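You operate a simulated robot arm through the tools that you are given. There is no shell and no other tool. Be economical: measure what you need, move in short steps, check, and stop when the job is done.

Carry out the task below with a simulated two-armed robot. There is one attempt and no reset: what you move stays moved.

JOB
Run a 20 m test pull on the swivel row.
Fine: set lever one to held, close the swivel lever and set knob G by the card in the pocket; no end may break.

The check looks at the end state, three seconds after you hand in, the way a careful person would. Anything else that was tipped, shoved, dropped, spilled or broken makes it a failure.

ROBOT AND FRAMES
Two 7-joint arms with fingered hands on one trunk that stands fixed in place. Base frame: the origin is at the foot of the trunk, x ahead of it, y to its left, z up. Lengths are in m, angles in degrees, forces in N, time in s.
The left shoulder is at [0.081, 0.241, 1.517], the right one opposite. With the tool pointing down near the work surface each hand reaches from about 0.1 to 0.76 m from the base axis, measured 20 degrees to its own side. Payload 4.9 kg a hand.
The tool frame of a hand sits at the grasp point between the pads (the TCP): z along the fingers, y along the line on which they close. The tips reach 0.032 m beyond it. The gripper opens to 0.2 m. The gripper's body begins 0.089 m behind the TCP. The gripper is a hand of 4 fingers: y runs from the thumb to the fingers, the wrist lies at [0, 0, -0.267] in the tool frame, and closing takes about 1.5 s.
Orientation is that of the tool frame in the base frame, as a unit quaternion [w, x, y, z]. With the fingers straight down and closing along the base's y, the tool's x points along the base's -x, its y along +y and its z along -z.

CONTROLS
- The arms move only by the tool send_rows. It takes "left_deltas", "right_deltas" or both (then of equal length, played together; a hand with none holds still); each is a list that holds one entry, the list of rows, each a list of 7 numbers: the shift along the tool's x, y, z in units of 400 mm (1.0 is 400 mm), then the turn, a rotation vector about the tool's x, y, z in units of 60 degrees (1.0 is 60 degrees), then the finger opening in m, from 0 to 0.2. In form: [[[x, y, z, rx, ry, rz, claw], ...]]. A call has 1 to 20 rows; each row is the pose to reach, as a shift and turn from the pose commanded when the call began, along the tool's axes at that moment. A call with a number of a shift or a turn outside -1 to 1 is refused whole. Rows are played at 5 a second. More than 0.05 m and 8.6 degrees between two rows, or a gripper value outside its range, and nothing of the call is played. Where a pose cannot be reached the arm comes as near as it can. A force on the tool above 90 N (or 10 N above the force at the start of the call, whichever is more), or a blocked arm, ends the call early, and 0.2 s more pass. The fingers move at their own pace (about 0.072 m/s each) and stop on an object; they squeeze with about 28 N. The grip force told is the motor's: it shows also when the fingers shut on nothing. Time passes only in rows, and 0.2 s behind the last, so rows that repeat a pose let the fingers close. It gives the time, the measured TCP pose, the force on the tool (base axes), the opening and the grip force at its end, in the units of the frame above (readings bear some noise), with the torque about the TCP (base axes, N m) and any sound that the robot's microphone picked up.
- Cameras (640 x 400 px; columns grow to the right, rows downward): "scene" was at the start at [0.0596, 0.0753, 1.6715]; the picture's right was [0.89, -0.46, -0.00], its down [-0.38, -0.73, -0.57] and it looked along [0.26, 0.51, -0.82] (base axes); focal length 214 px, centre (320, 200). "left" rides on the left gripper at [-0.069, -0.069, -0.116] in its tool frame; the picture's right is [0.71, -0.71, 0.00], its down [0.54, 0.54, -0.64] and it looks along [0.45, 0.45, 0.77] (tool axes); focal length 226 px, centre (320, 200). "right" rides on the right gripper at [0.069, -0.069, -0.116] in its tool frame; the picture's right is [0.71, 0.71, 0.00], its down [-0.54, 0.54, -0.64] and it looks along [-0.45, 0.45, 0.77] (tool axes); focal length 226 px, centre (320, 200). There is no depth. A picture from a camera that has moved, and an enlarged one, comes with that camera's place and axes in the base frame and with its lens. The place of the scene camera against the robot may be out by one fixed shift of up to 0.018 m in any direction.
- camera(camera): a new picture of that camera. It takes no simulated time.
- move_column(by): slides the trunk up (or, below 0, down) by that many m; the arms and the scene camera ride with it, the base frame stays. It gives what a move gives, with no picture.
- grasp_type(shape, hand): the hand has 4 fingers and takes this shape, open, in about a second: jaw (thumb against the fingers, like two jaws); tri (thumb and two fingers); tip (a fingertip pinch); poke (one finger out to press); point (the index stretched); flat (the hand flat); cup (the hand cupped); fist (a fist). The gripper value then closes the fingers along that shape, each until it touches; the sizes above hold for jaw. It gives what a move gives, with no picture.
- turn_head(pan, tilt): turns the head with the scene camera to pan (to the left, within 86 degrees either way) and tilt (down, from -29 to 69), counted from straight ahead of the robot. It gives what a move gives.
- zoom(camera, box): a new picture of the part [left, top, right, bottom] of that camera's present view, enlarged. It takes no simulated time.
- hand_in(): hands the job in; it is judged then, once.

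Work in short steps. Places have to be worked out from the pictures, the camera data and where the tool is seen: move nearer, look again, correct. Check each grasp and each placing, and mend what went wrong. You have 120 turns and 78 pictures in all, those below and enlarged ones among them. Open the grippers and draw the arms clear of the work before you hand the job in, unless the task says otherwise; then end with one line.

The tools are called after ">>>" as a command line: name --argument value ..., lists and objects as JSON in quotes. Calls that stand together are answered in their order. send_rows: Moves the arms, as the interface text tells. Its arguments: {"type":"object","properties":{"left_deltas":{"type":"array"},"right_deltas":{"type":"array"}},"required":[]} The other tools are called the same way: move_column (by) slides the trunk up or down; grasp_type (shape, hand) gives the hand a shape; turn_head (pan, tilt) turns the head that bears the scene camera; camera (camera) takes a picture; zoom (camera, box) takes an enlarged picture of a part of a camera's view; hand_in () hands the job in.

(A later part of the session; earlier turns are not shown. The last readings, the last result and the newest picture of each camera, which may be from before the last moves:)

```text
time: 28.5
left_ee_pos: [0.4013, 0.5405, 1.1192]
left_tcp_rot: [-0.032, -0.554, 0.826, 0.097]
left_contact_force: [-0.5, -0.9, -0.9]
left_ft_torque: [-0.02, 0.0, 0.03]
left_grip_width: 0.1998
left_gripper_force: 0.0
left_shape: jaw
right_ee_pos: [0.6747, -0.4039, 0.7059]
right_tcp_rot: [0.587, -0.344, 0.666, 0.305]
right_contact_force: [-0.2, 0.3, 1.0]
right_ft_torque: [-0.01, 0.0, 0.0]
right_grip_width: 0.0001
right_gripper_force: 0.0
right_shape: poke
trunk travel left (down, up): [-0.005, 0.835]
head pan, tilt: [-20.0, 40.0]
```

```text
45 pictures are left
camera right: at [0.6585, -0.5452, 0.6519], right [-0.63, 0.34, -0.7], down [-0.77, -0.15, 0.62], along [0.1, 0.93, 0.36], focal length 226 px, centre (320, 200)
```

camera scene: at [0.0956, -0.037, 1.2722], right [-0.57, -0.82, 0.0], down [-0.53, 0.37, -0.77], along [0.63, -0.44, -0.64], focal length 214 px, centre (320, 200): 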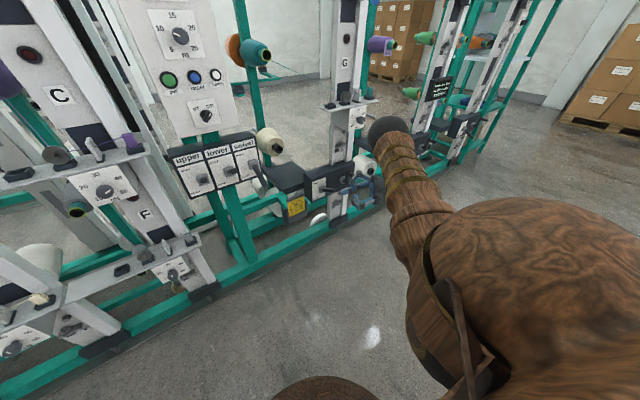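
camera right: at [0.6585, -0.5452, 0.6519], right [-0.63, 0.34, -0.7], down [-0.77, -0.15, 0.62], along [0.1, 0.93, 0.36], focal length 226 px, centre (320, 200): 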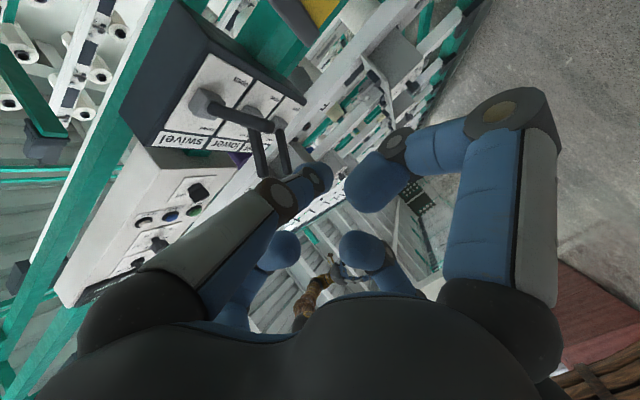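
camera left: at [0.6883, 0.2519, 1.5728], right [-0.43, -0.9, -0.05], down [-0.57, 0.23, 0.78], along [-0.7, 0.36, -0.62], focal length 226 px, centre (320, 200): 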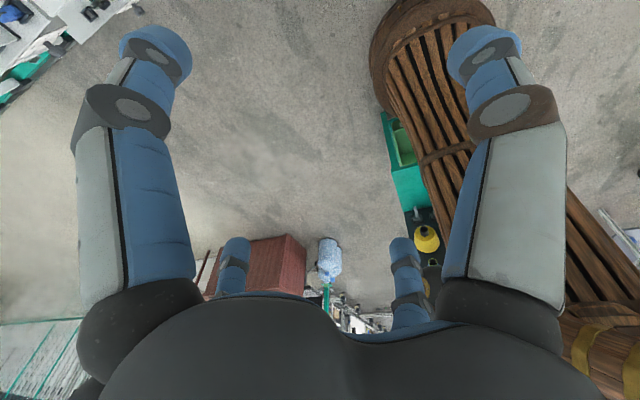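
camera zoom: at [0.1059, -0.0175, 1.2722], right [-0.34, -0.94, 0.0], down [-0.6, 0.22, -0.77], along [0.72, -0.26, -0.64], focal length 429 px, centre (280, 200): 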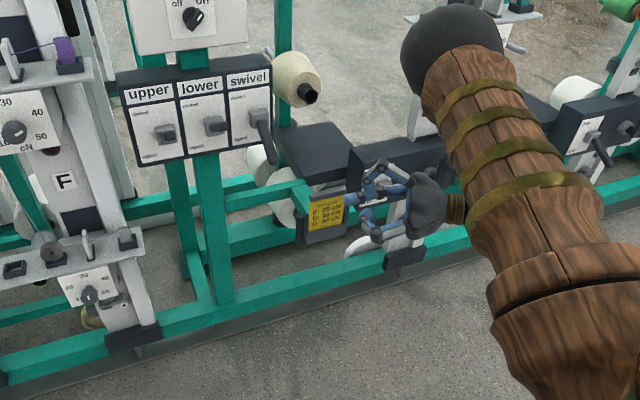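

Side view fixes it: swivel hub ≈(0.92,-0.26,0.81), tip ≈(0.81,-0.26,0.75); closed neighbours' tips at z≈0.87. I put the finger beneath the lever at about (0.845,-0.253,0.705).

>>> send_rows --right_deltas '[[[-0.011, -0.02, 0.08, 0, 0, 0, 0], [-0.022, -0.042, 0.16, 0, 0, 0, 0], [-0.033, -0.064, 0.24, 0, 0, 0, 0], [-0.044, -0.086, 0.32, 0, 0, 0, 0], [-0.056, -0.108, 0.4, 0, 0, 0, 0], [-0.067, -0.129, 0.47, 0, 0, 0, 0], [-0.067, -0.129, 0.47, 0, 0, 0, 0]]]'

>>> camera --camera "right"

>>> zoom --camera "scene" --box '[240, 100, 400, 230]'

```text
time: 30.1
left_ee_pos: [0.3986, 0.5383, 1.1214]
left_tcp_rot: [-0.031, -0.553, 0.827, 0.097]
left_contact_force: [-0.1, 0.0, 0.9]
left_ft_torque: [-0.02, -0.01, 0.02]
left_grip_width: 0.1998
left_gripper_force: 0.0
left_shape: jaw
right_ee_pos: [0.8232, -0.2854, 0.7056]
right_tcp_rot: [0.588, -0.34, 0.67, 0.301]
right_contact_force: [-31.1, -42.0, 5.1]
right_ft_torque: [-2.95, 2.13, -2.44]
right_grip_width: 0.0
right_gripper_force: 0.0
right_shape: poke
trunk travel left (down, up): [-0.005, 0.835]
head pan, tilt: [-20.0, 40.0]
```

```text
44 pictures are left
camera right: at [0.8058, -0.427, 0.6535], right [-0.63, 0.34, -0.7], down [-0.77, -0.14, 0.62], along [0.11, 0.93, 0.35], focal length 226 px, centre (320, 200)
```

right: 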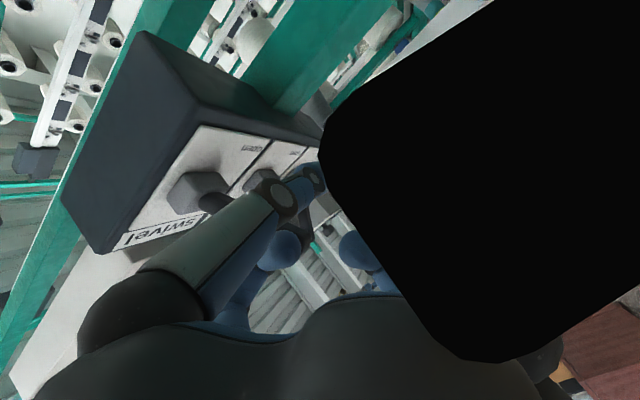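

```text
3.08 times, centred on (320, 165) of scene
camera zoom: at [0.1027, -0.0211, 1.2724], right [-0.35, -0.94, 0.0], down [-0.6, 0.22, -0.77], along [0.72, -0.26, -0.64], focal length 660 px, centre (320, 308)
```

zoom: 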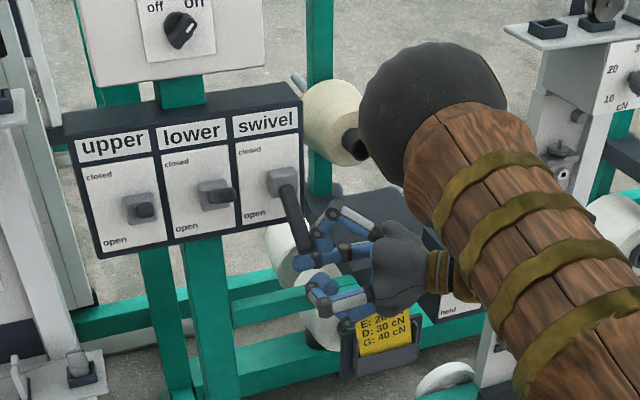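

Contact of ~50 N against the approach: probably the lower curled finger on the card pocket's arm. I back off at once the way I came.

>>> send_rows --right_deltas '[[[0.005, 0.01, -0.06, 0, 0, 0, 0], [0.015, 0.03, -0.15, 0, 0, 0, 0], [0.03, 0.06, -0.24, 0, 0, 0, 0], [0.04, 0.08, -0.3, 0, 0, 0, 0]]]'

>>> zoom --camera "scene" --box '[240, 100, 440, 250]'

>>> camera --camera "right"

```text
time: 31.1
left_ee_pos: [0.3999, 0.5415, 1.1206]
left_tcp_rot: [-0.031, -0.554, 0.826, 0.098]
left_contact_force: [-1.5, 0.5, -0.2]
left_ft_torque: [0.02, -0.03, -0.02]
left_grip_width: 0.2
left_gripper_force: 0.0
left_shape: jaw
right_ee_pos: [0.7318, -0.3585, 0.7076]
right_tcp_rot: [0.588, -0.344, 0.666, 0.305]
right_contact_force: [-0.4, 0.0, -0.7]
right_ft_torque: [0.0, 0.02, -0.03]
right_grip_width: 0.0
right_gripper_force: 0.1
right_shape: poke
trunk travel left (down, up): [-0.005, 0.835]
head pan, tilt: [-20.0, 40.0]
```

```text
2.67 times, centred on (340, 175) of scene
camera zoom: at [0.1055, -0.0171, 1.2723], right [-0.34, -0.94, 0.0], down [-0.6, 0.22, -0.77], along [0.72, -0.26, -0.64], focal length 572 px, centre (267, 267)
```

zoom: 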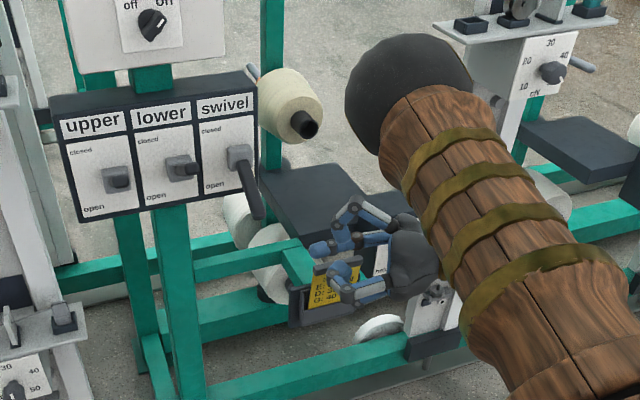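

```text
41 pictures are left
camera right: at [0.7145, -0.4989, 0.6542], right [-0.63, 0.34, -0.7], down [-0.77, -0.15, 0.62], along [0.1, 0.93, 0.36], focal length 226 px, centre (320, 200)
```

right: 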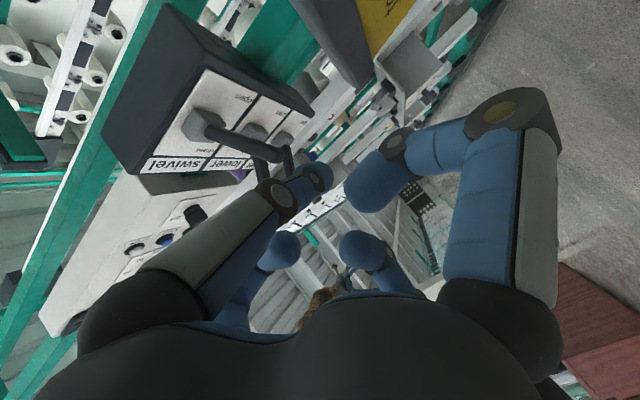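

The pocket (card top ≈ z 0.64 at (0.78,-0.35)) is under the hand's lower finger; it looks undisturbed. I go in again higher, tip z≈0.735, pitched 8° more downward so the lower finger clears it.

>>> send_rows --right_deltas '[[[-0.044, 0, -0.005, 0, 0.065, 0, 0], [-0.088, 0, -0.011, 0, 0.13, 0, 0], [-0.097, -0.02, 0.06, 0, 0.13, 0, 0], [-0.106, -0.04, 0.13, 0, 0.13, 0, 0], [-0.113, -0.055, 0.19, 0, 0.13, 0, 0], [-0.119, -0.068, 0.24, 0, 0.13, 0, 0], [-0.119, -0.068, 0.24, 0, 0.13, 0, 0]]]'

>>> zoom --camera "scene" --box '[240, 100, 400, 230]'

>>> camera --camera "right"

```text
time: 32.7
left_ee_pos: [0.4012, 0.5369, 1.1224]
left_tcp_rot: [-0.03, -0.554, 0.826, 0.099]
left_contact_force: [0.1, 0.1, 0.4]
left_ft_torque: [-0.01, 0.02, 0.02]
left_grip_width: 0.2
left_gripper_force: 0.1
left_shape: jaw
right_ee_pos: [0.81, -0.3051, 0.7392]
right_tcp_rot: [0.541, -0.359, 0.709, 0.275]
right_contact_force: [-14.9, -63.3, -7.0]
right_ft_torque: [-0.3, 0.0, 0.29]
right_grip_width: 0.0001
right_gripper_force: 0.0
right_shape: poke
trunk travel left (down, up): [-0.005, 0.835]
head pan, tilt: [-20.0, 40.0]
```

```text
3.08 times, centred on (320, 165) of scene
camera zoom: at [0.1054, -0.0244, 1.2719], right [-0.35, -0.94, 0.0], down [-0.6, 0.23, -0.76], along [0.72, -0.26, -0.64], focal length 660 px, centre (320, 308)
```

zoom: 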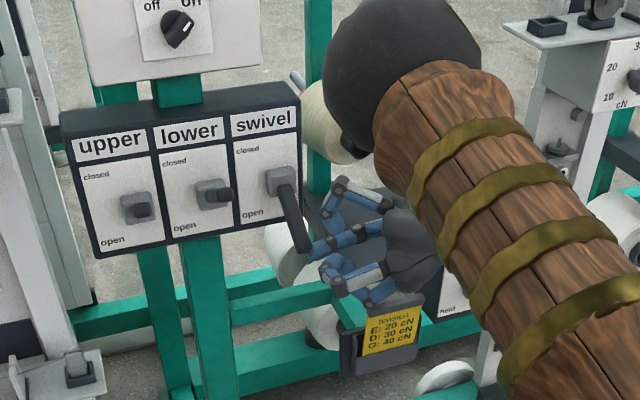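

```text
39 pictures are left
camera right: at [0.7882, -0.4501, 0.7032], right [-0.68, 0.27, -0.68], down [-0.72, -0.07, 0.69], along [0.14, 0.96, 0.24], focal length 226 px, centre (320, 200)
```

right: 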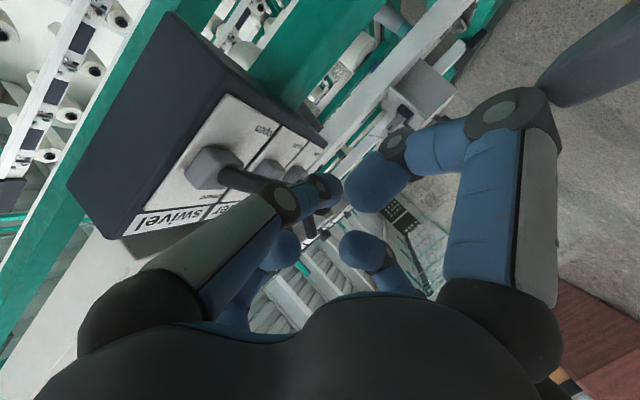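

The fingertip met the side of the lever (63 N sideways, thicker than judged). I back off and try nearer the hub at x≈0.868, where the lever sits higher (centre ≈0.78).

>>> send_rows --right_deltas '[[[0.014, -0.043, -0.07, 0, 0, 0, 0], [-0.001, -0.08, -0.04, 0, 0, 0, 0], [-0.017, -0.116, -0.006, 0, 0, 0, 0], [-0.017, -0.116, -0.006, 0, 0, 0, 0]]]'

>>> zoom --camera "scene" --box '[240, 100, 400, 230]'

>>> camera --camera "right"

```text
time: 33.7
left_ee_pos: [0.4007, 0.5404, 1.1192]
left_tcp_rot: [-0.031, -0.555, 0.826, 0.096]
left_contact_force: [0.6, 0.3, -0.6]
left_ft_torque: [-0.02, 0.01, 0.02]
left_grip_width: 0.1999
left_gripper_force: 0.0
left_shape: jaw
right_ee_pos: [0.8489, -0.3193, 0.7494]
right_tcp_rot: [0.541, -0.363, 0.705, 0.281]
right_contact_force: [0.0, -0.1, -0.6]
right_ft_torque: [0.0, -0.03, -0.02]
right_grip_width: 0.0
right_gripper_force: 0.2
right_shape: poke
trunk travel left (down, up): [-0.005, 0.835]
head pan, tilt: [-20.0, 40.0]
```

```text
3.08 times, centred on (320, 165) of scene
camera zoom: at [0.1058, -0.0172, 1.2722], right [-0.34, -0.94, 0.0], down [-0.6, 0.22, -0.77], along [0.72, -0.26, -0.64], focal length 660 px, centre (320, 308)
```

zoom: 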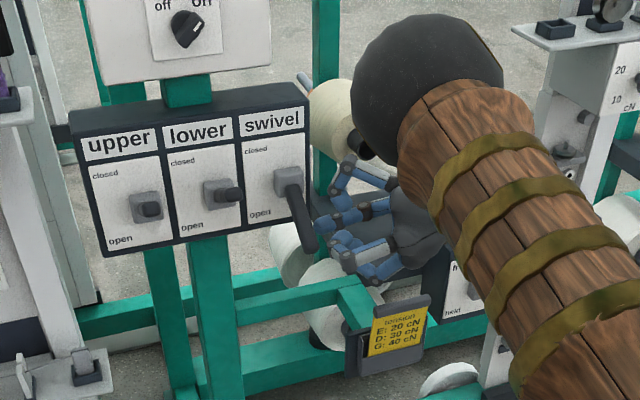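

```text
37 pictures are left
camera right: at [0.8291, -0.4655, 0.7127], right [-0.68, 0.26, -0.68], down [-0.72, -0.08, 0.69], along [0.12, 0.96, 0.24], focal length 226 px, centre (320, 200)
```

right: 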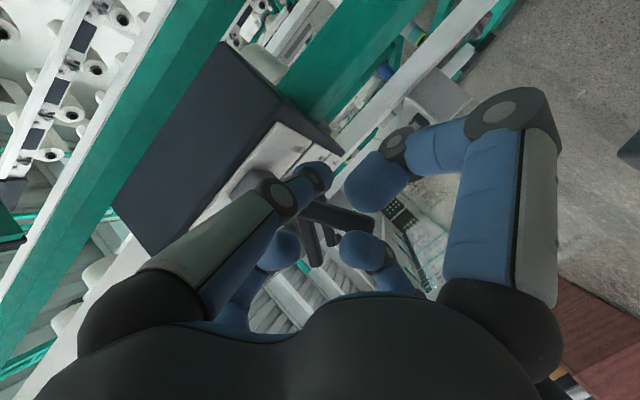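

Clear of everything; the finger seems ~2 cm below the lever's axis. I drop 8 mm and slide under the lever toward +y.

>>> send_rows --right_deltas '[[[0.019, 0, 0.005, 0, 0, 0, 0], [0.008, 0.03, 0.045, 0, 0, 0, 0], [-0.003, 0.063, 0.089, 0, 0, 0, 0], [-0.003, 0.063, 0.089, 0, 0, 0, 0]]]'

>>> camera --camera "right"

```text
time: 34.7
left_ee_pos: [0.3994, 0.5407, 1.1203]
left_tcp_rot: [-0.032, -0.554, 0.826, 0.098]
left_contact_force: [0.0, -0.6, 0.2]
left_ft_torque: [0.01, -0.01, 0.04]
left_grip_width: 0.2
left_gripper_force: 0.1
left_shape: jaw
right_ee_pos: [0.8459, -0.2782, 0.7398]
right_tcp_rot: [0.54, -0.363, 0.706, 0.281]
right_contact_force: [-16.5, -14.8, -8.5]
right_ft_torque: [0.15, -0.58, 0.5]
right_grip_width: 0.0001
right_gripper_force: 0.0
right_shape: poke
trunk travel left (down, up): [-0.005, 0.835]
head pan, tilt: [-20.0, 40.0]
```

```text
36 pictures are left
camera right: at [0.8267, -0.424, 0.7036], right [-0.69, 0.26, -0.68], down [-0.72, -0.08, 0.69], along [0.13, 0.96, 0.24], focal length 226 px, centre (320, 200)
```

right: 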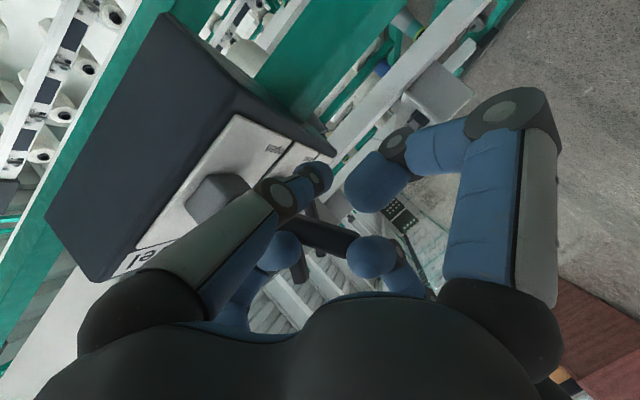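

The finger is under the lever with light contact. I lift straight up 7 cm.

>>> send_rows --right_deltas '[[[-0.024, 0, -0.007, 0, 0, 0, 0], [-0.048, 0, -0.013, 0, 0, 0, 0], [-0.072, 0, -0.02, 0, 0, 0, 0], [-0.096, 0, -0.026, 0, 0, 0, 0], [-0.12, 0, -0.033, 0, 0, 0, 0], [-0.145, 0, -0.04, 0, 0, 0, 0], [-0.169, 0, -0.046, 0, 0, 0, 0]]]'

>>> zoom --camera "scene" --box '[240, 100, 400, 230]'

```text
time: 36.3
left_ee_pos: [0.4031, 0.5381, 1.1204]
left_tcp_rot: [-0.032, -0.554, 0.826, 0.1]
left_contact_force: [-0.1, -0.9, 0.3]
left_ft_torque: [0.02, -0.01, -0.01]
left_grip_width: 0.1996
left_gripper_force: 0.0
left_shape: jaw
right_ee_pos: [0.8488, -0.2789, 0.8056]
right_tcp_rot: [0.537, -0.363, 0.707, 0.283]
right_contact_force: [-15.2, -17.5, -37.1]
right_ft_torque: [0.39, 0.55, -0.18]
right_grip_width: 0.0001
right_gripper_force: 0.1
right_shape: poke
trunk travel left (down, up): [-0.005, 0.835]
head pan, tilt: [-20.0, 40.0]
```

```text
3.08 times, centred on (320, 165) of scene
camera zoom: at [0.1093, -0.0206, 1.2715], right [-0.34, -0.94, 0.0], down [-0.61, 0.22, -0.76], along [0.72, -0.26, -0.65], focal length 660 px, centre (320, 308)
```

zoom: 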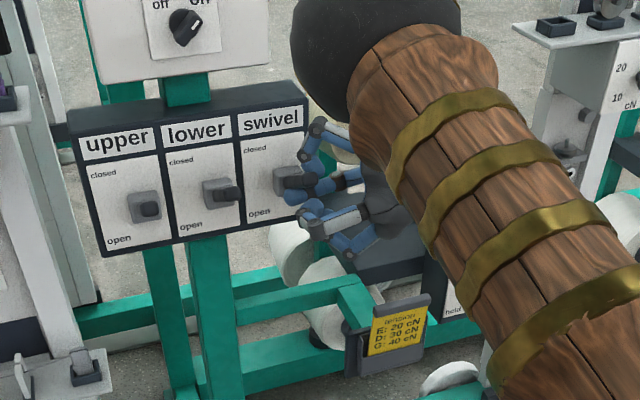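

The swivel lever now stands like its closed neighbours, pressed at its stop. I withdraw: slightly down, right, then back.

>>> send_rows --right_deltas '[[[0.029, 0, 0.008, 0, 0, 0, 0], [0.045, -0.045, -0.05, 0, 0, 0, 0], [0.061, -0.089, -0.109, 0, 0, 0, 0], [0.07, -0.04, -0.19, 0, 0, 0, 0], [0.08, 0.01, -0.27, 0, 0, 0, 0], [0.092, 0.054, -0.337, 0, 0, 0, 0], [0.092, 0.054, -0.42, 0, 0, 0, 0], [0.092, 0.054, -0.5, 0, 0, 0, 0]]]'

>>> camera --camera "scene"

>>> camera --camera "right"

```text
time: 38.1
left_ee_pos: [0.4003, 0.5397, 1.1202]
left_tcp_rot: [-0.032, -0.554, 0.826, 0.097]
left_contact_force: [0.1, 0.2, 0.3]
left_ft_torque: [-0.02, -0.01, 0.01]
left_grip_width: 0.1995
left_gripper_force: 0.1
left_shape: jaw
right_ee_pos: [0.7113, -0.429, 0.8275]
right_tcp_rot: [0.54, -0.363, 0.705, 0.281]
right_contact_force: [0.0, -1.2, -0.2]
right_ft_torque: [0.0, 0.01, 0.05]
right_grip_width: 0.0
right_gripper_force: 0.1
right_shape: poke
trunk travel left (down, up): [-0.005, 0.835]
head pan, tilt: [-20.0, 40.0]
```

```text
34 pictures are left
camera scene: at [0.1051, -0.0182, 1.2722], right [-0.34, -0.94, 0.0], down [-0.6, 0.22, -0.77], along [0.72, -0.26, -0.64], focal length 214 px, centre (320, 200)
```

scene: 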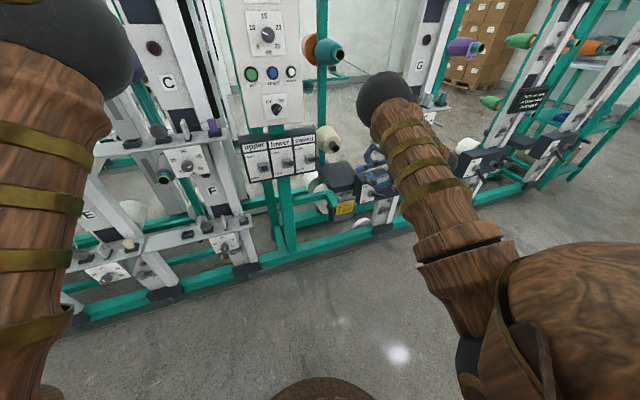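

```text
33 pictures are left
camera right: at [0.6925, -0.5742, 0.7908], right [-0.68, 0.26, -0.68], down [-0.72, -0.08, 0.69], along [0.12, 0.96, 0.24], focal length 226 px, centre (320, 200)
```

right: 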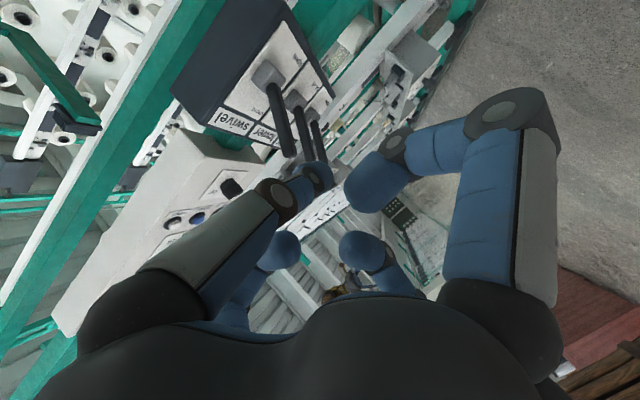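

The swivel lever is parallel to the closed ones. Next I shift the hand left to uncover frame G's lever and knob for the scene camera.

>>> send_rows --right_deltas '[[[-0.05, 0.07, 0, 0, 0, 0, 0], [-0.1, 0.14, 0, 0, 0, 0, 0], [-0.15, 0.21, 0.03, 0, 0, 0, 0], [-0.2, 0.28, 0.06, 0, 0, 0, 0], [-0.25, 0.35, 0.09, 0, 0, 0, 0], [-0.3, 0.4, 0.12, 0, 0, 0, 0], [-0.35, 0.45, 0.14, 0, 0, 0, 0]]]'

>>> turn_head --pan -38 --tilt 33

>>> camera --camera "scene"

```text
time: 39.7
left_ee_pos: [0.3995, 0.5413, 1.1168]
left_tcp_rot: [-0.032, -0.553, 0.827, 0.097]
left_contact_force: [-0.9, 1.2, -0.4]
left_ft_torque: [-0.02, 0.04, 0.04]
left_grip_width: 0.1999
left_gripper_force: 0.1
left_shape: jaw
right_ee_pos: [0.6583, -0.2294, 0.9143]
right_tcp_rot: [0.539, -0.364, 0.707, 0.277]
right_contact_force: [-0.3, 0.5, 0.5]
right_ft_torque: [-0.04, 0.03, -0.04]
right_grip_width: 0.0001
right_gripper_force: 0.1
right_shape: poke
right hand out of reach, approached as far as the arm can: row 4, 5, 6, 7
trunk travel left (down, up): [-0.005, 0.835]
head pan, tilt: [-20.0, 40.0]
```

```text
time: 40.5
left_ee_pos: [0.4002, 0.5402, 1.1192]
left_tcp_rot: [-0.032, -0.554, 0.826, 0.098]
left_contact_force: [-0.6, -0.3, 0.3]
left_ft_torque: [-0.02, -0.01, 0.01]
left_grip_width: 0.2
left_gripper_force: 0.0
left_shape: jaw
right_ee_pos: [0.6593, -0.233, 0.9118]
right_tcp_rot: [0.539, -0.363, 0.707, 0.278]
right_contact_force: [0.7, 0.2, -0.3]
right_ft_torque: [0.01, -0.01, -0.05]
right_grip_width: 0.0
right_gripper_force: 0.0
right_shape: poke
trunk travel left (down, up): [-0.005, 0.835]
head pan, tilt: [-38.0, 33.0]
```

```text
32 pictures are left
camera scene: at [0.0964, -0.0432, 1.2828], right [-0.62, -0.79, 0.0], down [-0.43, 0.34, -0.84], along [0.66, -0.52, -0.55], focal length 214 px, centre (320, 200)
```

scene: 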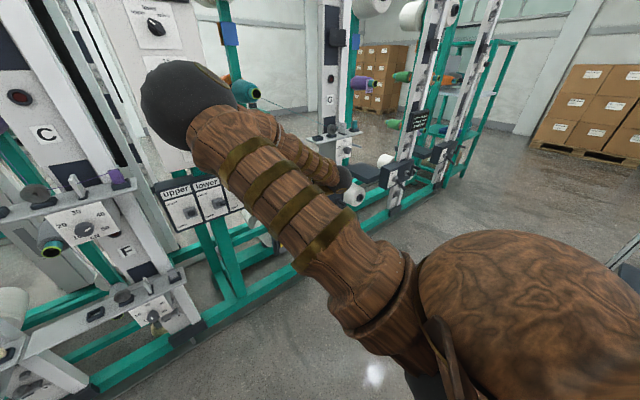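

Knob G is visible; I enlarge it.

>>> zoom --camera "scene" --box '[290, 85, 430, 215]'

```text
3.08 times, centred on (360, 150) of scene
camera zoom: at [0.0964, -0.0432, 1.2828], right [-0.62, -0.79, 0.0], down [-0.43, 0.34, -0.84], along [0.66, -0.52, -0.55], focal length 660 px, centre (197, 354)
```

zoom: 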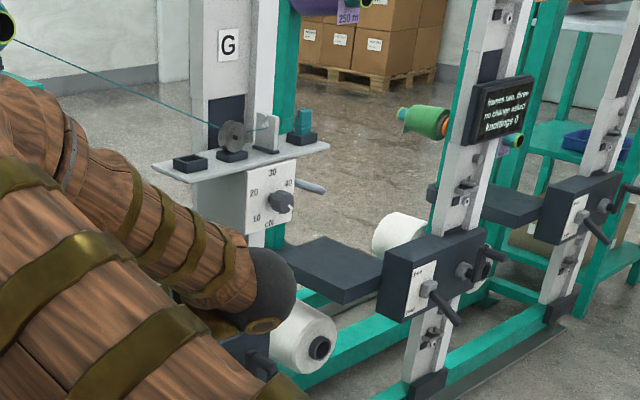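

Knob G ≈(0.797,-0.755,0.92); lever one hub ≈(0.90,-0.62,0.51) with tip up ≈(0.77,-0.6,0.61). I now turn the hand toward the right and 45° down for pressing lever one, in two halves.

>>> send_rows --right_deltas '[[[0.018, -0.032, -0.067, 0.107, 0.042, 0.062, 0], [0.036, -0.064, -0.134, 0.215, 0.085, 0.125, 0], [0.055, -0.097, -0.2, 0.322, 0.127, 0.187, 0], [0.073, -0.129, -0.268, 0.43, 0.17, 0.25, 0], [0.091, -0.161, -0.335, 0.537, 0.212, 0.312, 0]]]'

>>> send_rows --right_deltas '[[[0, 0, 0, 0.107, 0.042, 0.062, 0], [0, 0, 0, 0.215, 0.085, 0.125, 0], [0, 0, 0, 0.322, 0.127, 0.187, 0], [0, 0, 0, 0.43, 0.17, 0.25, 0], [0, 0, 0, 0.537, 0.212, 0.312, 0]]]'

```text
time: 41.7
left_ee_pos: [0.4019, 0.5406, 1.12]
left_tcp_rot: [-0.031, -0.553, 0.827, 0.096]
left_contact_force: [-0.5, 0.5, 0.3]
left_ft_torque: [-0.03, 0.01, 0.0]
left_grip_width: 0.1998
left_gripper_force: 0.0
left_shape: jaw
right_ee_pos: [0.6309, -0.3822, 0.9124]
right_tcp_rot: [0.488, -0.111, 0.858, 0.117]
right_contact_force: [-0.1, -0.3, -0.1]
right_ft_torque: [-0.01, -0.01, 0.01]
right_grip_width: 0.0001
right_gripper_force: 0.0
right_shape: poke
trunk travel left (down, up): [-0.005, 0.835]
head pan, tilt: [-38.0, 33.0]
```

```text
time: 43.1
left_ee_pos: [0.3869, 0.5542, 1.1196]
left_tcp_rot: [-0.033, -0.571, 0.815, 0.097]
left_contact_force: [0.4, 0.8, -0.4]
left_ft_torque: [-0.01, -0.06, 0.04]
left_grip_width: 0.1999
left_gripper_force: 0.0
left_shape: jaw
right_ee_pos: [0.6142, -0.439, 0.9167]
right_tcp_rot: [0.38, 0.208, 0.899, -0.07]
right_contact_force: [0.0, 1.0, -0.2]
right_ft_torque: [0.0, -0.02, 0.03]
right_grip_width: 0.0001
right_gripper_force: 0.0
right_shape: poke
trunk travel left (down, up): [-0.005, 0.835]
head pan, tilt: [-38.0, 33.0]
stopped in row 5 (right hand): the arm was blocked; the commanded pose is now the measured one
```

The right elbow apparently touched the left arm (left hand shifted). I look at the posture.

>>> turn_head --pan -20 --tilt 30

>>> camera --camera "scene"

```text
time: 43.9
left_ee_pos: [0.389, 0.5529, 1.1195]
left_tcp_rot: [-0.034, -0.57, 0.815, 0.097]
left_contact_force: [-0.7, 0.1, -0.2]
left_ft_torque: [0.02, 0.03, -0.03]
left_grip_width: 0.2
left_gripper_force: 0.1
left_shape: jaw
right_ee_pos: [0.6146, -0.4402, 0.9184]
right_tcp_rot: [0.378, 0.207, 0.9, -0.069]
right_contact_force: [-1.1, 0.5, 0.3]
right_ft_torque: [-0.03, 0.0, 0.0]
right_grip_width: 0.0
right_gripper_force: 0.2
right_shape: poke
trunk travel left (down, up): [-0.005, 0.835]
head pan, tilt: [-20.0, 30.0]
```

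```text
30 pictures are left
camera scene: at [0.111, -0.0192, 1.2875], right [-0.34, -0.94, 0.0], down [-0.47, 0.17, -0.87], along [0.81, -0.3, -0.5], focal length 214 px, centre (320, 200)
```

scene: 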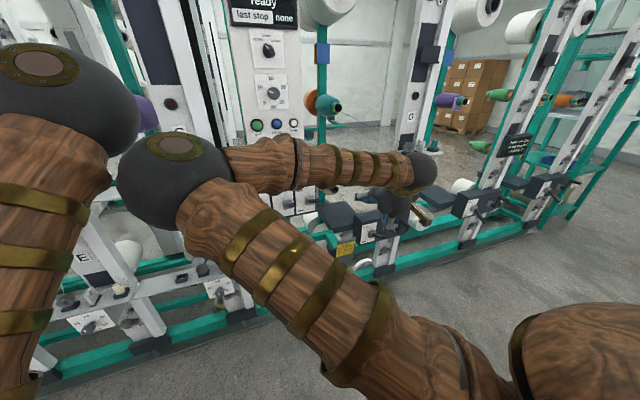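

The right elbow has crossed over against the left elbow. I move the hand to the right and yaw it 30° back left, which swings the elbow right.

>>> send_rows --right_deltas '[[[-0.03, -0.085, 0.026, -0.088, 0, -0.088, 0], [-0.06, -0.17, 0.052, -0.177, 0, -0.177, 0], [-0.09, -0.255, 0.079, -0.265, 0, -0.265, 0], [-0.12, -0.34, 0.105, -0.354, 0, -0.353, 0], [-0.12, -0.34, 0.105, -0.354, 0, -0.353, 0]]]'

>>> camera --camera "scene"

```text
time: 45.1
left_ee_pos: [0.3881, 0.5546, 1.1196]
left_tcp_rot: [-0.034, -0.57, 0.815, 0.097]
left_contact_force: [0.1, 0.7, -0.1]
left_ft_torque: [-0.01, -0.05, 0.02]
left_grip_width: 0.2001
left_gripper_force: 0.0
left_shape: jaw
right_ee_pos: [0.6147, -0.5881, 0.9191]
right_tcp_rot: [0.392, -0.035, 0.919, 0.029]
right_contact_force: [0.4, 0.4, 0.2]
right_ft_torque: [-0.03, 0.03, -0.07]
right_grip_width: 0.0002
right_gripper_force: 0.0
right_shape: poke
trunk travel left (down, up): [-0.005, 0.835]
head pan, tilt: [-20.0, 30.0]
```

```text
29 pictures are left
camera scene: at [0.1109, -0.0174, 1.2876], right [-0.34, -0.94, 0.0], down [-0.47, 0.17, -0.87], along [0.81, -0.3, -0.5], focal length 214 px, centre (320, 200)
```

scene: 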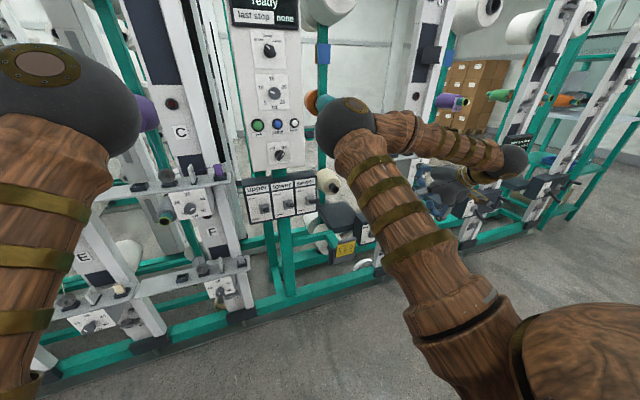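

Posture is good now (yaw 6°, pitch 44° down). I look with the right camera for lever one.

>>> camera --camera "right"

```text
28 pictures are left
camera right: at [0.4889, -0.6686, 0.9483], right [-0.55, 0.68, -0.49], down [-0.13, 0.51, 0.85], along [0.82, 0.53, -0.19], focal length 226 px, centre (320, 200)
```

right: 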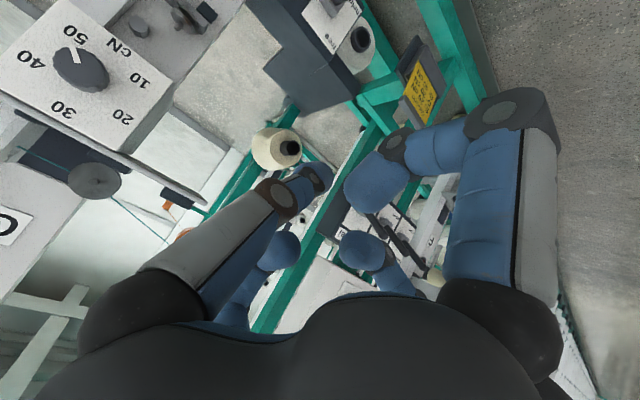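

The right camera shows dial G with its mark near 45–50; I handle the lever first. I lower the hand to see lever one.

>>> send_rows --right_deltas '[[[0.058, -0.006, 0.069, 0, 0, 0, 0], [0.116, -0.012, 0.138, 0, 0, 0, 0], [0.174, -0.018, 0.207, 0, 0, 0, 0], [0.232, -0.024, 0.276, 0, 0, 0, 0], [0.29, -0.03, 0.345, 0, 0, 0, 0]]]'

>>> camera --camera "right"

```text
time: 46.3
left_ee_pos: [0.3907, 0.5515, 1.1197]
left_tcp_rot: [-0.035, -0.569, 0.816, 0.098]
left_contact_force: [0.2, -0.2, 0.3]
left_ft_torque: [0.01, 0.02, -0.03]
left_grip_width: 0.1997
left_gripper_force: 0.0
left_shape: jaw
right_ee_pos: [0.6357, -0.5977, 0.7363]
right_tcp_rot: [0.392, -0.034, 0.919, 0.03]
right_contact_force: [0.2, -0.5, -0.3]
right_ft_torque: [0.01, 0.03, 0.01]
right_grip_width: 0.0
right_gripper_force: 0.2
right_shape: poke
trunk travel left (down, up): [-0.005, 0.835]
head pan, tilt: [-20.0, 30.0]
```

```text
27 pictures are left
camera right: at [0.5091, -0.6777, 0.766], right [-0.55, 0.68, -0.49], down [-0.13, 0.51, 0.85], along [0.83, 0.53, -0.19], focal length 226 px, centre (320, 200)
```

right: 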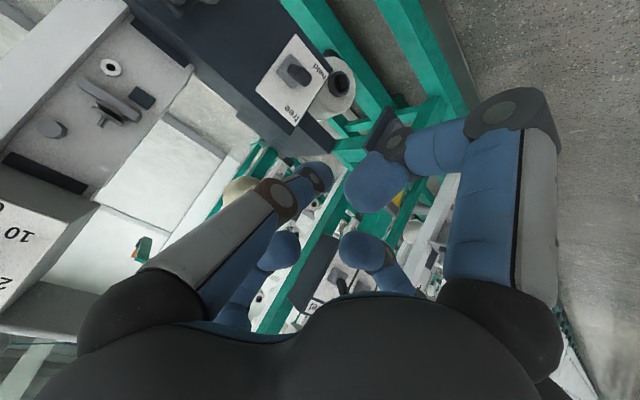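

"free/held" plate confirmed: lever one points at the camera, i.e. ~30° up (free), hub ≈(0.90,-0.615,0.52). I bring the finger above it at (0.825,-0.617,0.64).

>>> send_rows --right_deltas '[[[-0.03, -0.02, 0.085, 0, 0, 0, 0], [-0.06, -0.04, 0.17, 0, 0, 0, 0], [-0.09, -0.058, 0.255, 0, 0, 0, 0], [-0.12, -0.077, 0.34, 0, 0, 0, 0], [-0.149, -0.096, 0.425, 0, 0, 0, 0], [-0.149, -0.096, 0.425, 0, 0, 0, 0]]]'

>>> camera --camera "right"

```text
time: 47.7
left_ee_pos: [0.3893, 0.5525, 1.1212]
left_tcp_rot: [-0.035, -0.57, 0.815, 0.098]
left_contact_force: [-1.0, -0.1, 0.2]
left_ft_torque: [0.02, 0.0, -0.02]
left_grip_width: 0.2001
left_gripper_force: 0.0
left_shape: jaw
right_ee_pos: [0.8005, -0.6167, 0.6629]
right_tcp_rot: [0.393, -0.033, 0.918, 0.028]
right_contact_force: [-1.0, 0.3, 0.6]
right_ft_torque: [0.03, 0.01, 0.0]
right_grip_width: 0.0
right_gripper_force: 0.1
right_shape: poke
trunk travel left (down, up): [-0.005, 0.835]
head pan, tilt: [-20.0, 30.0]
```

```text
26 pictures are left
camera right: at [0.6749, -0.6969, 0.6916], right [-0.55, 0.68, -0.49], down [-0.13, 0.51, 0.85], along [0.83, 0.53, -0.19], focal length 226 px, centre (320, 200)
```

right: 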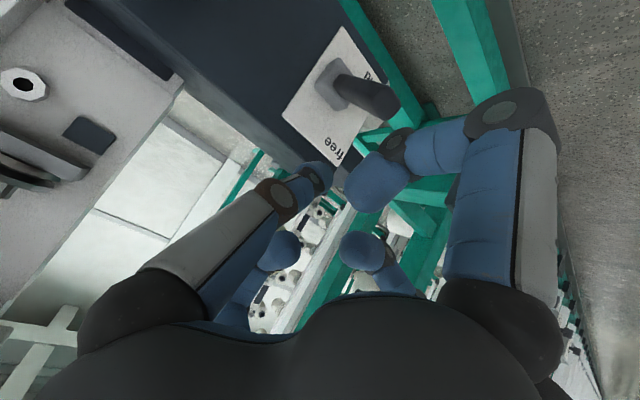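

The finger is centred over lever one (y≈-0.614). I press straight down about 15 cm.

>>> send_rows --right_deltas '[[[0.027, -0.001, 0.026, 0, 0, 0, 0], [0.053, -0.002, 0.051, 0, 0, 0, 0], [0.08, -0.003, 0.077, 0, 0, 0, 0], [0.107, -0.004, 0.102, 0, 0, 0, 0], [0.134, -0.005, 0.128, 0, 0, 0, 0], [0.16, -0.006, 0.154, 0, 0, 0, 0], [0.187, -0.007, 0.179, 0, 0, 0, 0], [0.214, -0.008, 0.205, 0, 0, 0, 0], [0.24, -0.009, 0.23, 0, 0, 0, 0], [0.267, -0.01, 0.256, 0, 0, 0, 0]]]'

>>> camera --camera "right"

```text
time: 49.9
left_ee_pos: [0.384, 0.5546, 1.1216]
left_tcp_rot: [-0.034, -0.569, 0.816, 0.095]
left_contact_force: [0.0, -0.2, -0.6]
left_ft_torque: [0.01, -0.01, -0.02]
left_grip_width: 0.1998
left_gripper_force: 0.0
left_shape: jaw
right_ee_pos: [0.7996, -0.6218, 0.5254]
right_tcp_rot: [0.397, -0.031, 0.917, 0.024]
right_contact_force: [-14.0, -11.2, 45.6]
right_ft_torque: [0.18, -0.42, -0.04]
right_grip_width: 0.0
right_gripper_force: 0.0
right_shape: poke
trunk travel left (down, up): [-0.005, 0.835]
head pan, tilt: [-20.0, 30.0]
```

```text
25 pictures are left
camera right: at [0.6725, -0.7006, 0.5533], right [-0.54, 0.68, -0.5], down [-0.14, 0.52, 0.85], along [0.83, 0.52, -0.18], focal length 226 px, centre (320, 200)
```

right: 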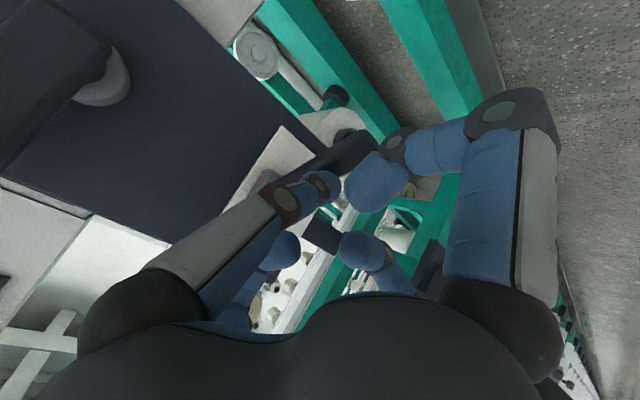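

45 N against a stop with the lever ~30° down: held. I lift off straight up, then back away.

>>> send_rows --right_deltas '[[[-0.06, 0.002, -0.058, 0, 0, 0, 0], [-0.13, 0.005, -0.125, 0, 0, 0, 0], [-0.2, 0.008, -0.19, 0, 0, 0, 0], [-0.26, 0.01, -0.25, 0, 0, 0, 0], [-0.23, 0.04, -0.34, 0, 0, 0, 0], [-0.2, 0.06, -0.42, 0, 0, 0, 0], [-0.17, 0.08, -0.5, 0, 0, 0, 0]]]'

>>> camera --camera "right"

```text
time: 51.5
left_ee_pos: [0.3892, 0.5527, 1.1205]
left_tcp_rot: [-0.034, -0.57, 0.815, 0.097]
left_contact_force: [0.0, -0.1, 0.3]
left_ft_torque: [-0.03, 0.0, 0.0]
left_grip_width: 0.1997
left_gripper_force: 0.1
left_shape: jaw
right_ee_pos: [0.7022, -0.5976, 0.7035]
right_tcp_rot: [0.392, -0.033, 0.919, 0.029]
right_contact_force: [-0.4, 0.6, 0.0]
right_ft_torque: [-0.02, 0.03, -0.02]
right_grip_width: 0.0
right_gripper_force: 0.1
right_shape: poke
trunk travel left (down, up): [-0.005, 0.835]
head pan, tilt: [-20.0, 30.0]
```

```text
24 pictures are left
camera right: at [0.5764, -0.678, 0.7321], right [-0.55, 0.68, -0.49], down [-0.13, 0.51, 0.85], along [0.83, 0.53, -0.19], focal length 226 px, centre (320, 200)
```

right: 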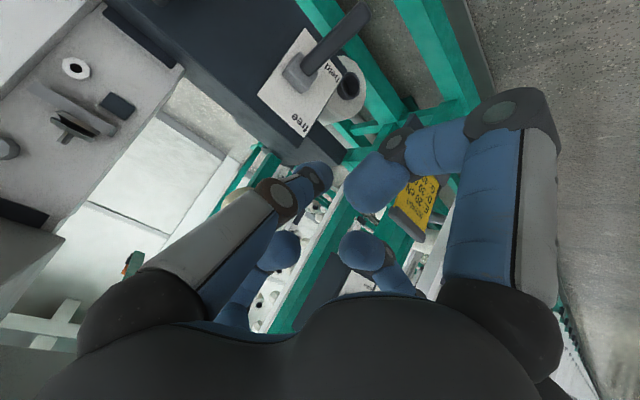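

Lever one now points at "held". Next is knob G: scale runs 10…50 at −135…+135°, mark ≈+117° to 135°. I back off to in front of it, levelling the hand.

>>> send_rows --right_deltas '[[[-0.03, -0.03, -0.1, 0, -0.12, 0, 0], [-0.06, -0.08, -0.19, 0, -0.24, 0, 0], [-0.09, -0.14, -0.28, 0, -0.36, 0, 0], [-0.12, -0.2, -0.37, 0, -0.48, 0, 0], [-0.15, -0.26, -0.46, 0, -0.6, 0, 0], [-0.176, -0.313, -0.548, 0, -0.73, 0, 0], [-0.176, -0.313, -0.548, 0, -0.73, 0, 0]]]'

>>> grasp_type --hand "right" --shape "jaw"

>>> camera --camera "right"

```text
time: 53.1
left_ee_pos: [0.389, 0.5534, 1.1177]
left_tcp_rot: [-0.035, -0.57, 0.815, 0.098]
left_contact_force: [0.4, -0.5, -0.3]
left_ft_torque: [-0.02, 0.07, 0.02]
left_grip_width: 0.1997
left_gripper_force: 0.1
left_shape: jaw
right_ee_pos: [0.6058, -0.7374, 0.9017]
right_tcp_rot: [0.706, -0.021, 0.706, 0.039]
right_contact_force: [0.1, 0.0, 0.1]
right_ft_torque: [0.01, -0.03, 0.0]
right_grip_width: 0.0
right_gripper_force: 0.0
right_shape: poke
trunk travel left (down, up): [-0.005, 0.835]
head pan, tilt: [-20.0, 30.0]
```

```text
time: 54.0
left_ee_pos: [0.3906, 0.5522, 1.121]
left_tcp_rot: [-0.034, -0.569, 0.816, 0.099]
left_contact_force: [0.2, 0.6, 0.6]
left_ft_torque: [0.0, -0.02, 0.02]
left_grip_width: 0.1999
left_gripper_force: 0.1
left_shape: jaw
right_ee_pos: [0.6045, -0.7385, 0.9021]
right_tcp_rot: [0.706, -0.019, 0.707, 0.039]
right_contact_force: [0.3, -1.0, -0.4]
right_ft_torque: [0.0, 0.04, 0.03]
right_grip_width: 0.1998
right_gripper_force: 0.1
right_shape: jaw
trunk travel left (down, up): [-0.005, 0.835]
head pan, tilt: [-20.0, 30.0]
```

```text
23 pictures are left
camera right: at [0.4943, -0.8149, 0.831], right [-0.06, 0.72, -0.69], down [-0.69, 0.47, 0.56], along [0.73, 0.5, 0.47], focal length 226 px, centre (320, 200)
```

right: 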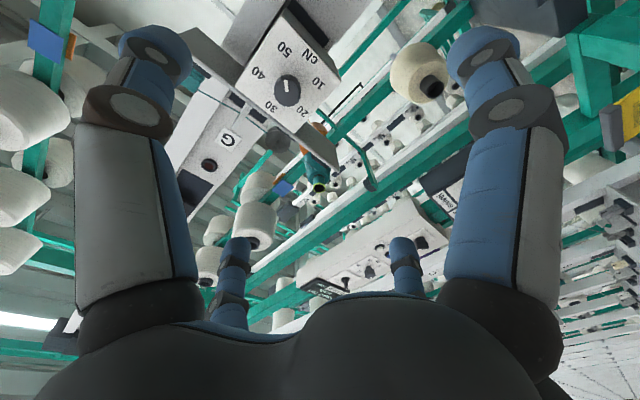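

Good view of dial G; I enlarge it.

>>> zoom --camera "right" --box '[230, 10, 350, 150]'

```text
2.86 times, centred on (290, 80) of right
camera zoom: at [0.4943, -0.8149, 0.831], right [-0.06, 0.72, -0.69], down [-0.69, 0.47, 0.56], along [0.73, 0.5, 0.47], focal length 646 px, centre (406, 543)
```

zoom: 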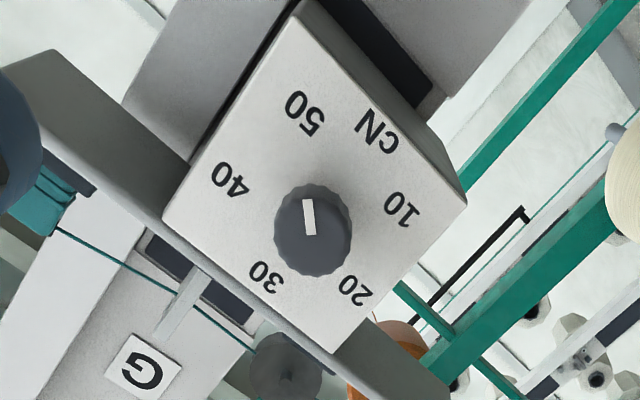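

The mark stands at 50; plate at x≈0.823, knob axis y≈-0.770, z≈0.912, knob face x≈0.782, ⌀≈33 mm. I align the hand: roll +45° so fingers clear the shelf, opening 0.07, TCP at x≈0.66.

>>> send_rows --right_deltas '[[[-0.005, -0.015, 0.02, 0.012, -0.005, 0.125, 0.07], [-0.01, -0.03, 0.045, 0.024, -0.01, 0.25, 0.07], [-0.015, -0.045, 0.065, 0.037, -0.015, 0.375, 0.07], [-0.02, -0.06, 0.09, 0.05, -0.02, 0.5, 0.07], [-0.024, -0.075, 0.11, 0.062, -0.026, 0.625, 0.07], [-0.028, -0.09, 0.13, 0.074, -0.031, 0.75, 0.07], [-0.028, -0.09, 0.13, 0.074, -0.031, 0.75, 0.07]]]'

>>> camera --camera "right"

```text
time: 55.6
left_ee_pos: [0.3889, 0.5522, 1.1194]
left_tcp_rot: [-0.034, -0.569, 0.816, 0.099]
left_contact_force: [-0.7, 0.8, 0.1]
left_ft_torque: [-0.03, 0.03, -0.01]
left_grip_width: 0.1999
left_gripper_force: 0.0
left_shape: jaw
right_ee_pos: [0.6576, -0.7688, 0.9121]
right_tcp_rot: [0.648, 0.279, 0.65, 0.282]
right_contact_force: [0.7, 0.7, 0.1]
right_ft_torque: [-0.02, -0.01, 0.02]
right_grip_width: 0.0706
right_gripper_force: 0.0
right_shape: jaw
trunk travel left (down, up): [-0.005, 0.835]
head pan, tilt: [-20.0, 30.0]
```

```text
21 pictures are left
camera right: at [0.5417, -0.7669, 0.815], right [0.0, 1.0, 0.03], down [-0.64, -0.02, 0.77], along [0.77, -0.02, 0.64], focal length 226 px, centre (320, 200)
```

right: 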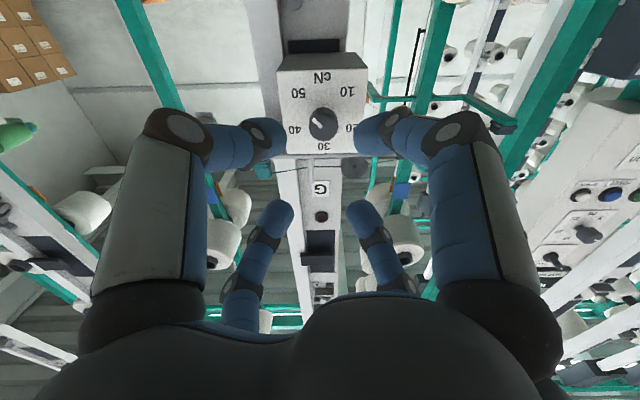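

Well aligned. I advance so the pads are around the knob (TCP x≈0.78), still open.

>>> send_rows --right_deltas '[[[0, 0, 0.08, 0, 0, 0, 0.07], [0, 0, 0.16, 0, 0, 0, 0.07], [0, 0, 0.24, 0, 0, 0, 0.07], [0.003, -0.003, 0.3, 0, 0, 0, 0.07], [0.003, -0.003, 0.3, 0, 0, 0, 0.07]]]'

>>> camera --camera "right"

```text
time: 56.8
left_ee_pos: [0.3884, 0.5527, 1.1199]
left_tcp_rot: [-0.034, -0.569, 0.815, 0.099]
left_contact_force: [-0.1, -0.4, 0.0]
left_ft_torque: [-0.01, 0.0, 0.01]
left_grip_width: 0.2
left_gripper_force: 0.1
left_shape: jaw
right_ee_pos: [0.7793, -0.7684, 0.9098]
right_tcp_rot: [0.649, 0.28, 0.65, 0.279]
right_contact_force: [0.4, 0.1, 0.3]
right_ft_torque: [0.03, -0.01, 0.02]
right_grip_width: 0.0704
right_gripper_force: 0.0
right_shape: jaw
trunk travel left (down, up): [-0.005, 0.835]
head pan, tilt: [-20.0, 30.0]
```

```text
20 pictures are left
camera right: at [0.662, -0.7663, 0.8137], right [0.0, 1.0, 0.03], down [-0.64, -0.02, 0.77], along [0.77, -0.02, 0.64], focal length 226 px, centre (320, 200)
```

right: 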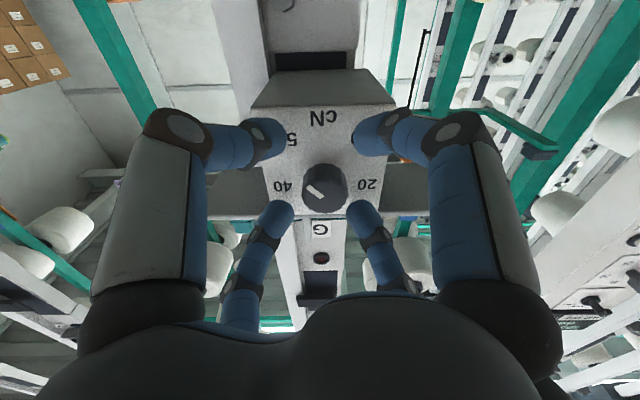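

The knob sits between the four fingertips without contact. I close.

>>> send_rows --right_deltas '[[[0, 0, 0, 0, 0, 0, 0.05], [0, 0, 0, 0, 0, 0, 0.04], [0, 0, 0, 0, 0, 0, 0.03], [0, 0, 0, 0, 0, 0, 0.02], [0, 0, 0, 0, 0, 0, 0.01], [0, 0, 0, 0, 0, 0, 0.01]]]'

>>> zoom --camera "right" --box '[240, 90, 400, 240]'

```text
time: 58.2
left_ee_pos: [0.3895, 0.5516, 1.1197]
left_tcp_rot: [-0.034, -0.57, 0.815, 0.098]
left_contact_force: [0.0, -0.2, 0.3]
left_ft_torque: [0.01, 0.02, 0.01]
left_grip_width: 0.1998
left_gripper_force: 0.0
left_shape: jaw
right_ee_pos: [0.7788, -0.7676, 0.9108]
right_tcp_rot: [0.649, 0.278, 0.65, 0.28]
right_contact_force: [1.5, 1.4, 4.9]
right_ft_torque: [0.01, -0.21, 0.06]
right_grip_width: 0.0238
right_gripper_force: 27.7
right_shape: jaw
trunk travel left (down, up): [-0.005, 0.835]
head pan, tilt: [-20.0, 30.0]
```

```text
2.67 times, centred on (320, 165) of right
camera zoom: at [0.6624, -0.7657, 0.8144], right [0.0, 1.0, 0.03], down [-0.64, -0.02, 0.77], along [0.77, -0.02, 0.64], focal length 603 px, centre (320, 293)
```

zoom: 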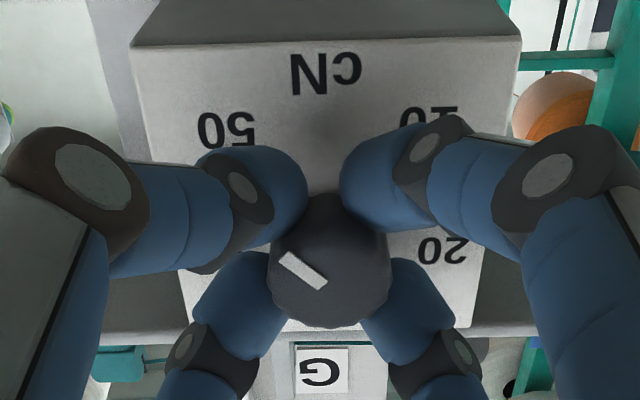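

Firm grip (28 N) with the mark toward 50. I turn counter-clockwise (seen from the front) by 58° first.

>>> send_rows --right_deltas '[[[0, 0, 0, 0, 0, -0.14, 0.01], [0, 0, 0, 0, 0, -0.28, 0.01], [0, 0, 0, 0, 0, -0.42, 0.01], [0, 0, 0, 0, 0, -0.56, 0.01], [0, 0, 0, 0, 0, -0.7, 0.01], [0, 0, 0, 0, 0, -0.84, 0.01], [0, 0, 0, 0, 0, -0.98, 0.01], [0, 0, 0, 0, 0, -0.98, 0.01]]]'

>>> zoom --camera "right" --box '[240, 90, 400, 240]'

```text
time: 60.0
left_ee_pos: [0.3901, 0.5525, 1.1197]
left_tcp_rot: [-0.033, -0.57, 0.815, 0.098]
left_contact_force: [-0.4, -0.4, 0.0]
left_ft_torque: [-0.02, -0.01, -0.02]
left_grip_width: 0.1998
left_gripper_force: 0.0
left_shape: jaw
right_ee_pos: [0.7793, -0.7684, 0.9122]
right_tcp_rot: [0.703, -0.076, 0.703, -0.076]
right_contact_force: [16.5, -7.8, 17.0]
right_ft_torque: [0.1, -0.56, -0.33]
right_grip_width: 0.0237
right_gripper_force: 28.1
right_shape: jaw
trunk travel left (down, up): [-0.005, 0.835]
head pan, tilt: [-20.0, 30.0]
```

```text
2.67 times, centred on (320, 165) of right
camera zoom: at [0.6623, -0.8511, 0.8595], right [0.0, 0.54, -0.84], down [-0.64, 0.64, 0.41], along [0.76, 0.54, 0.35], focal length 603 px, centre (320, 293)
```

zoom: 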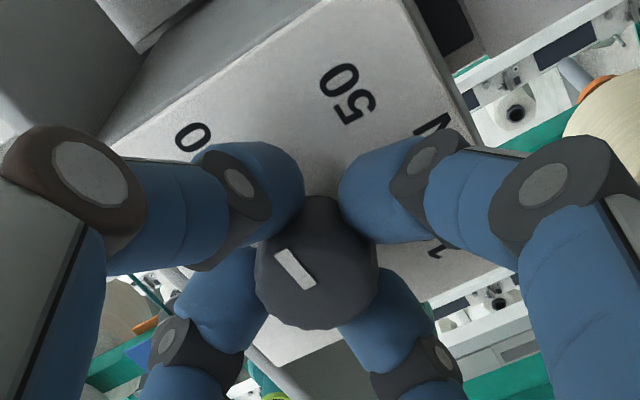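

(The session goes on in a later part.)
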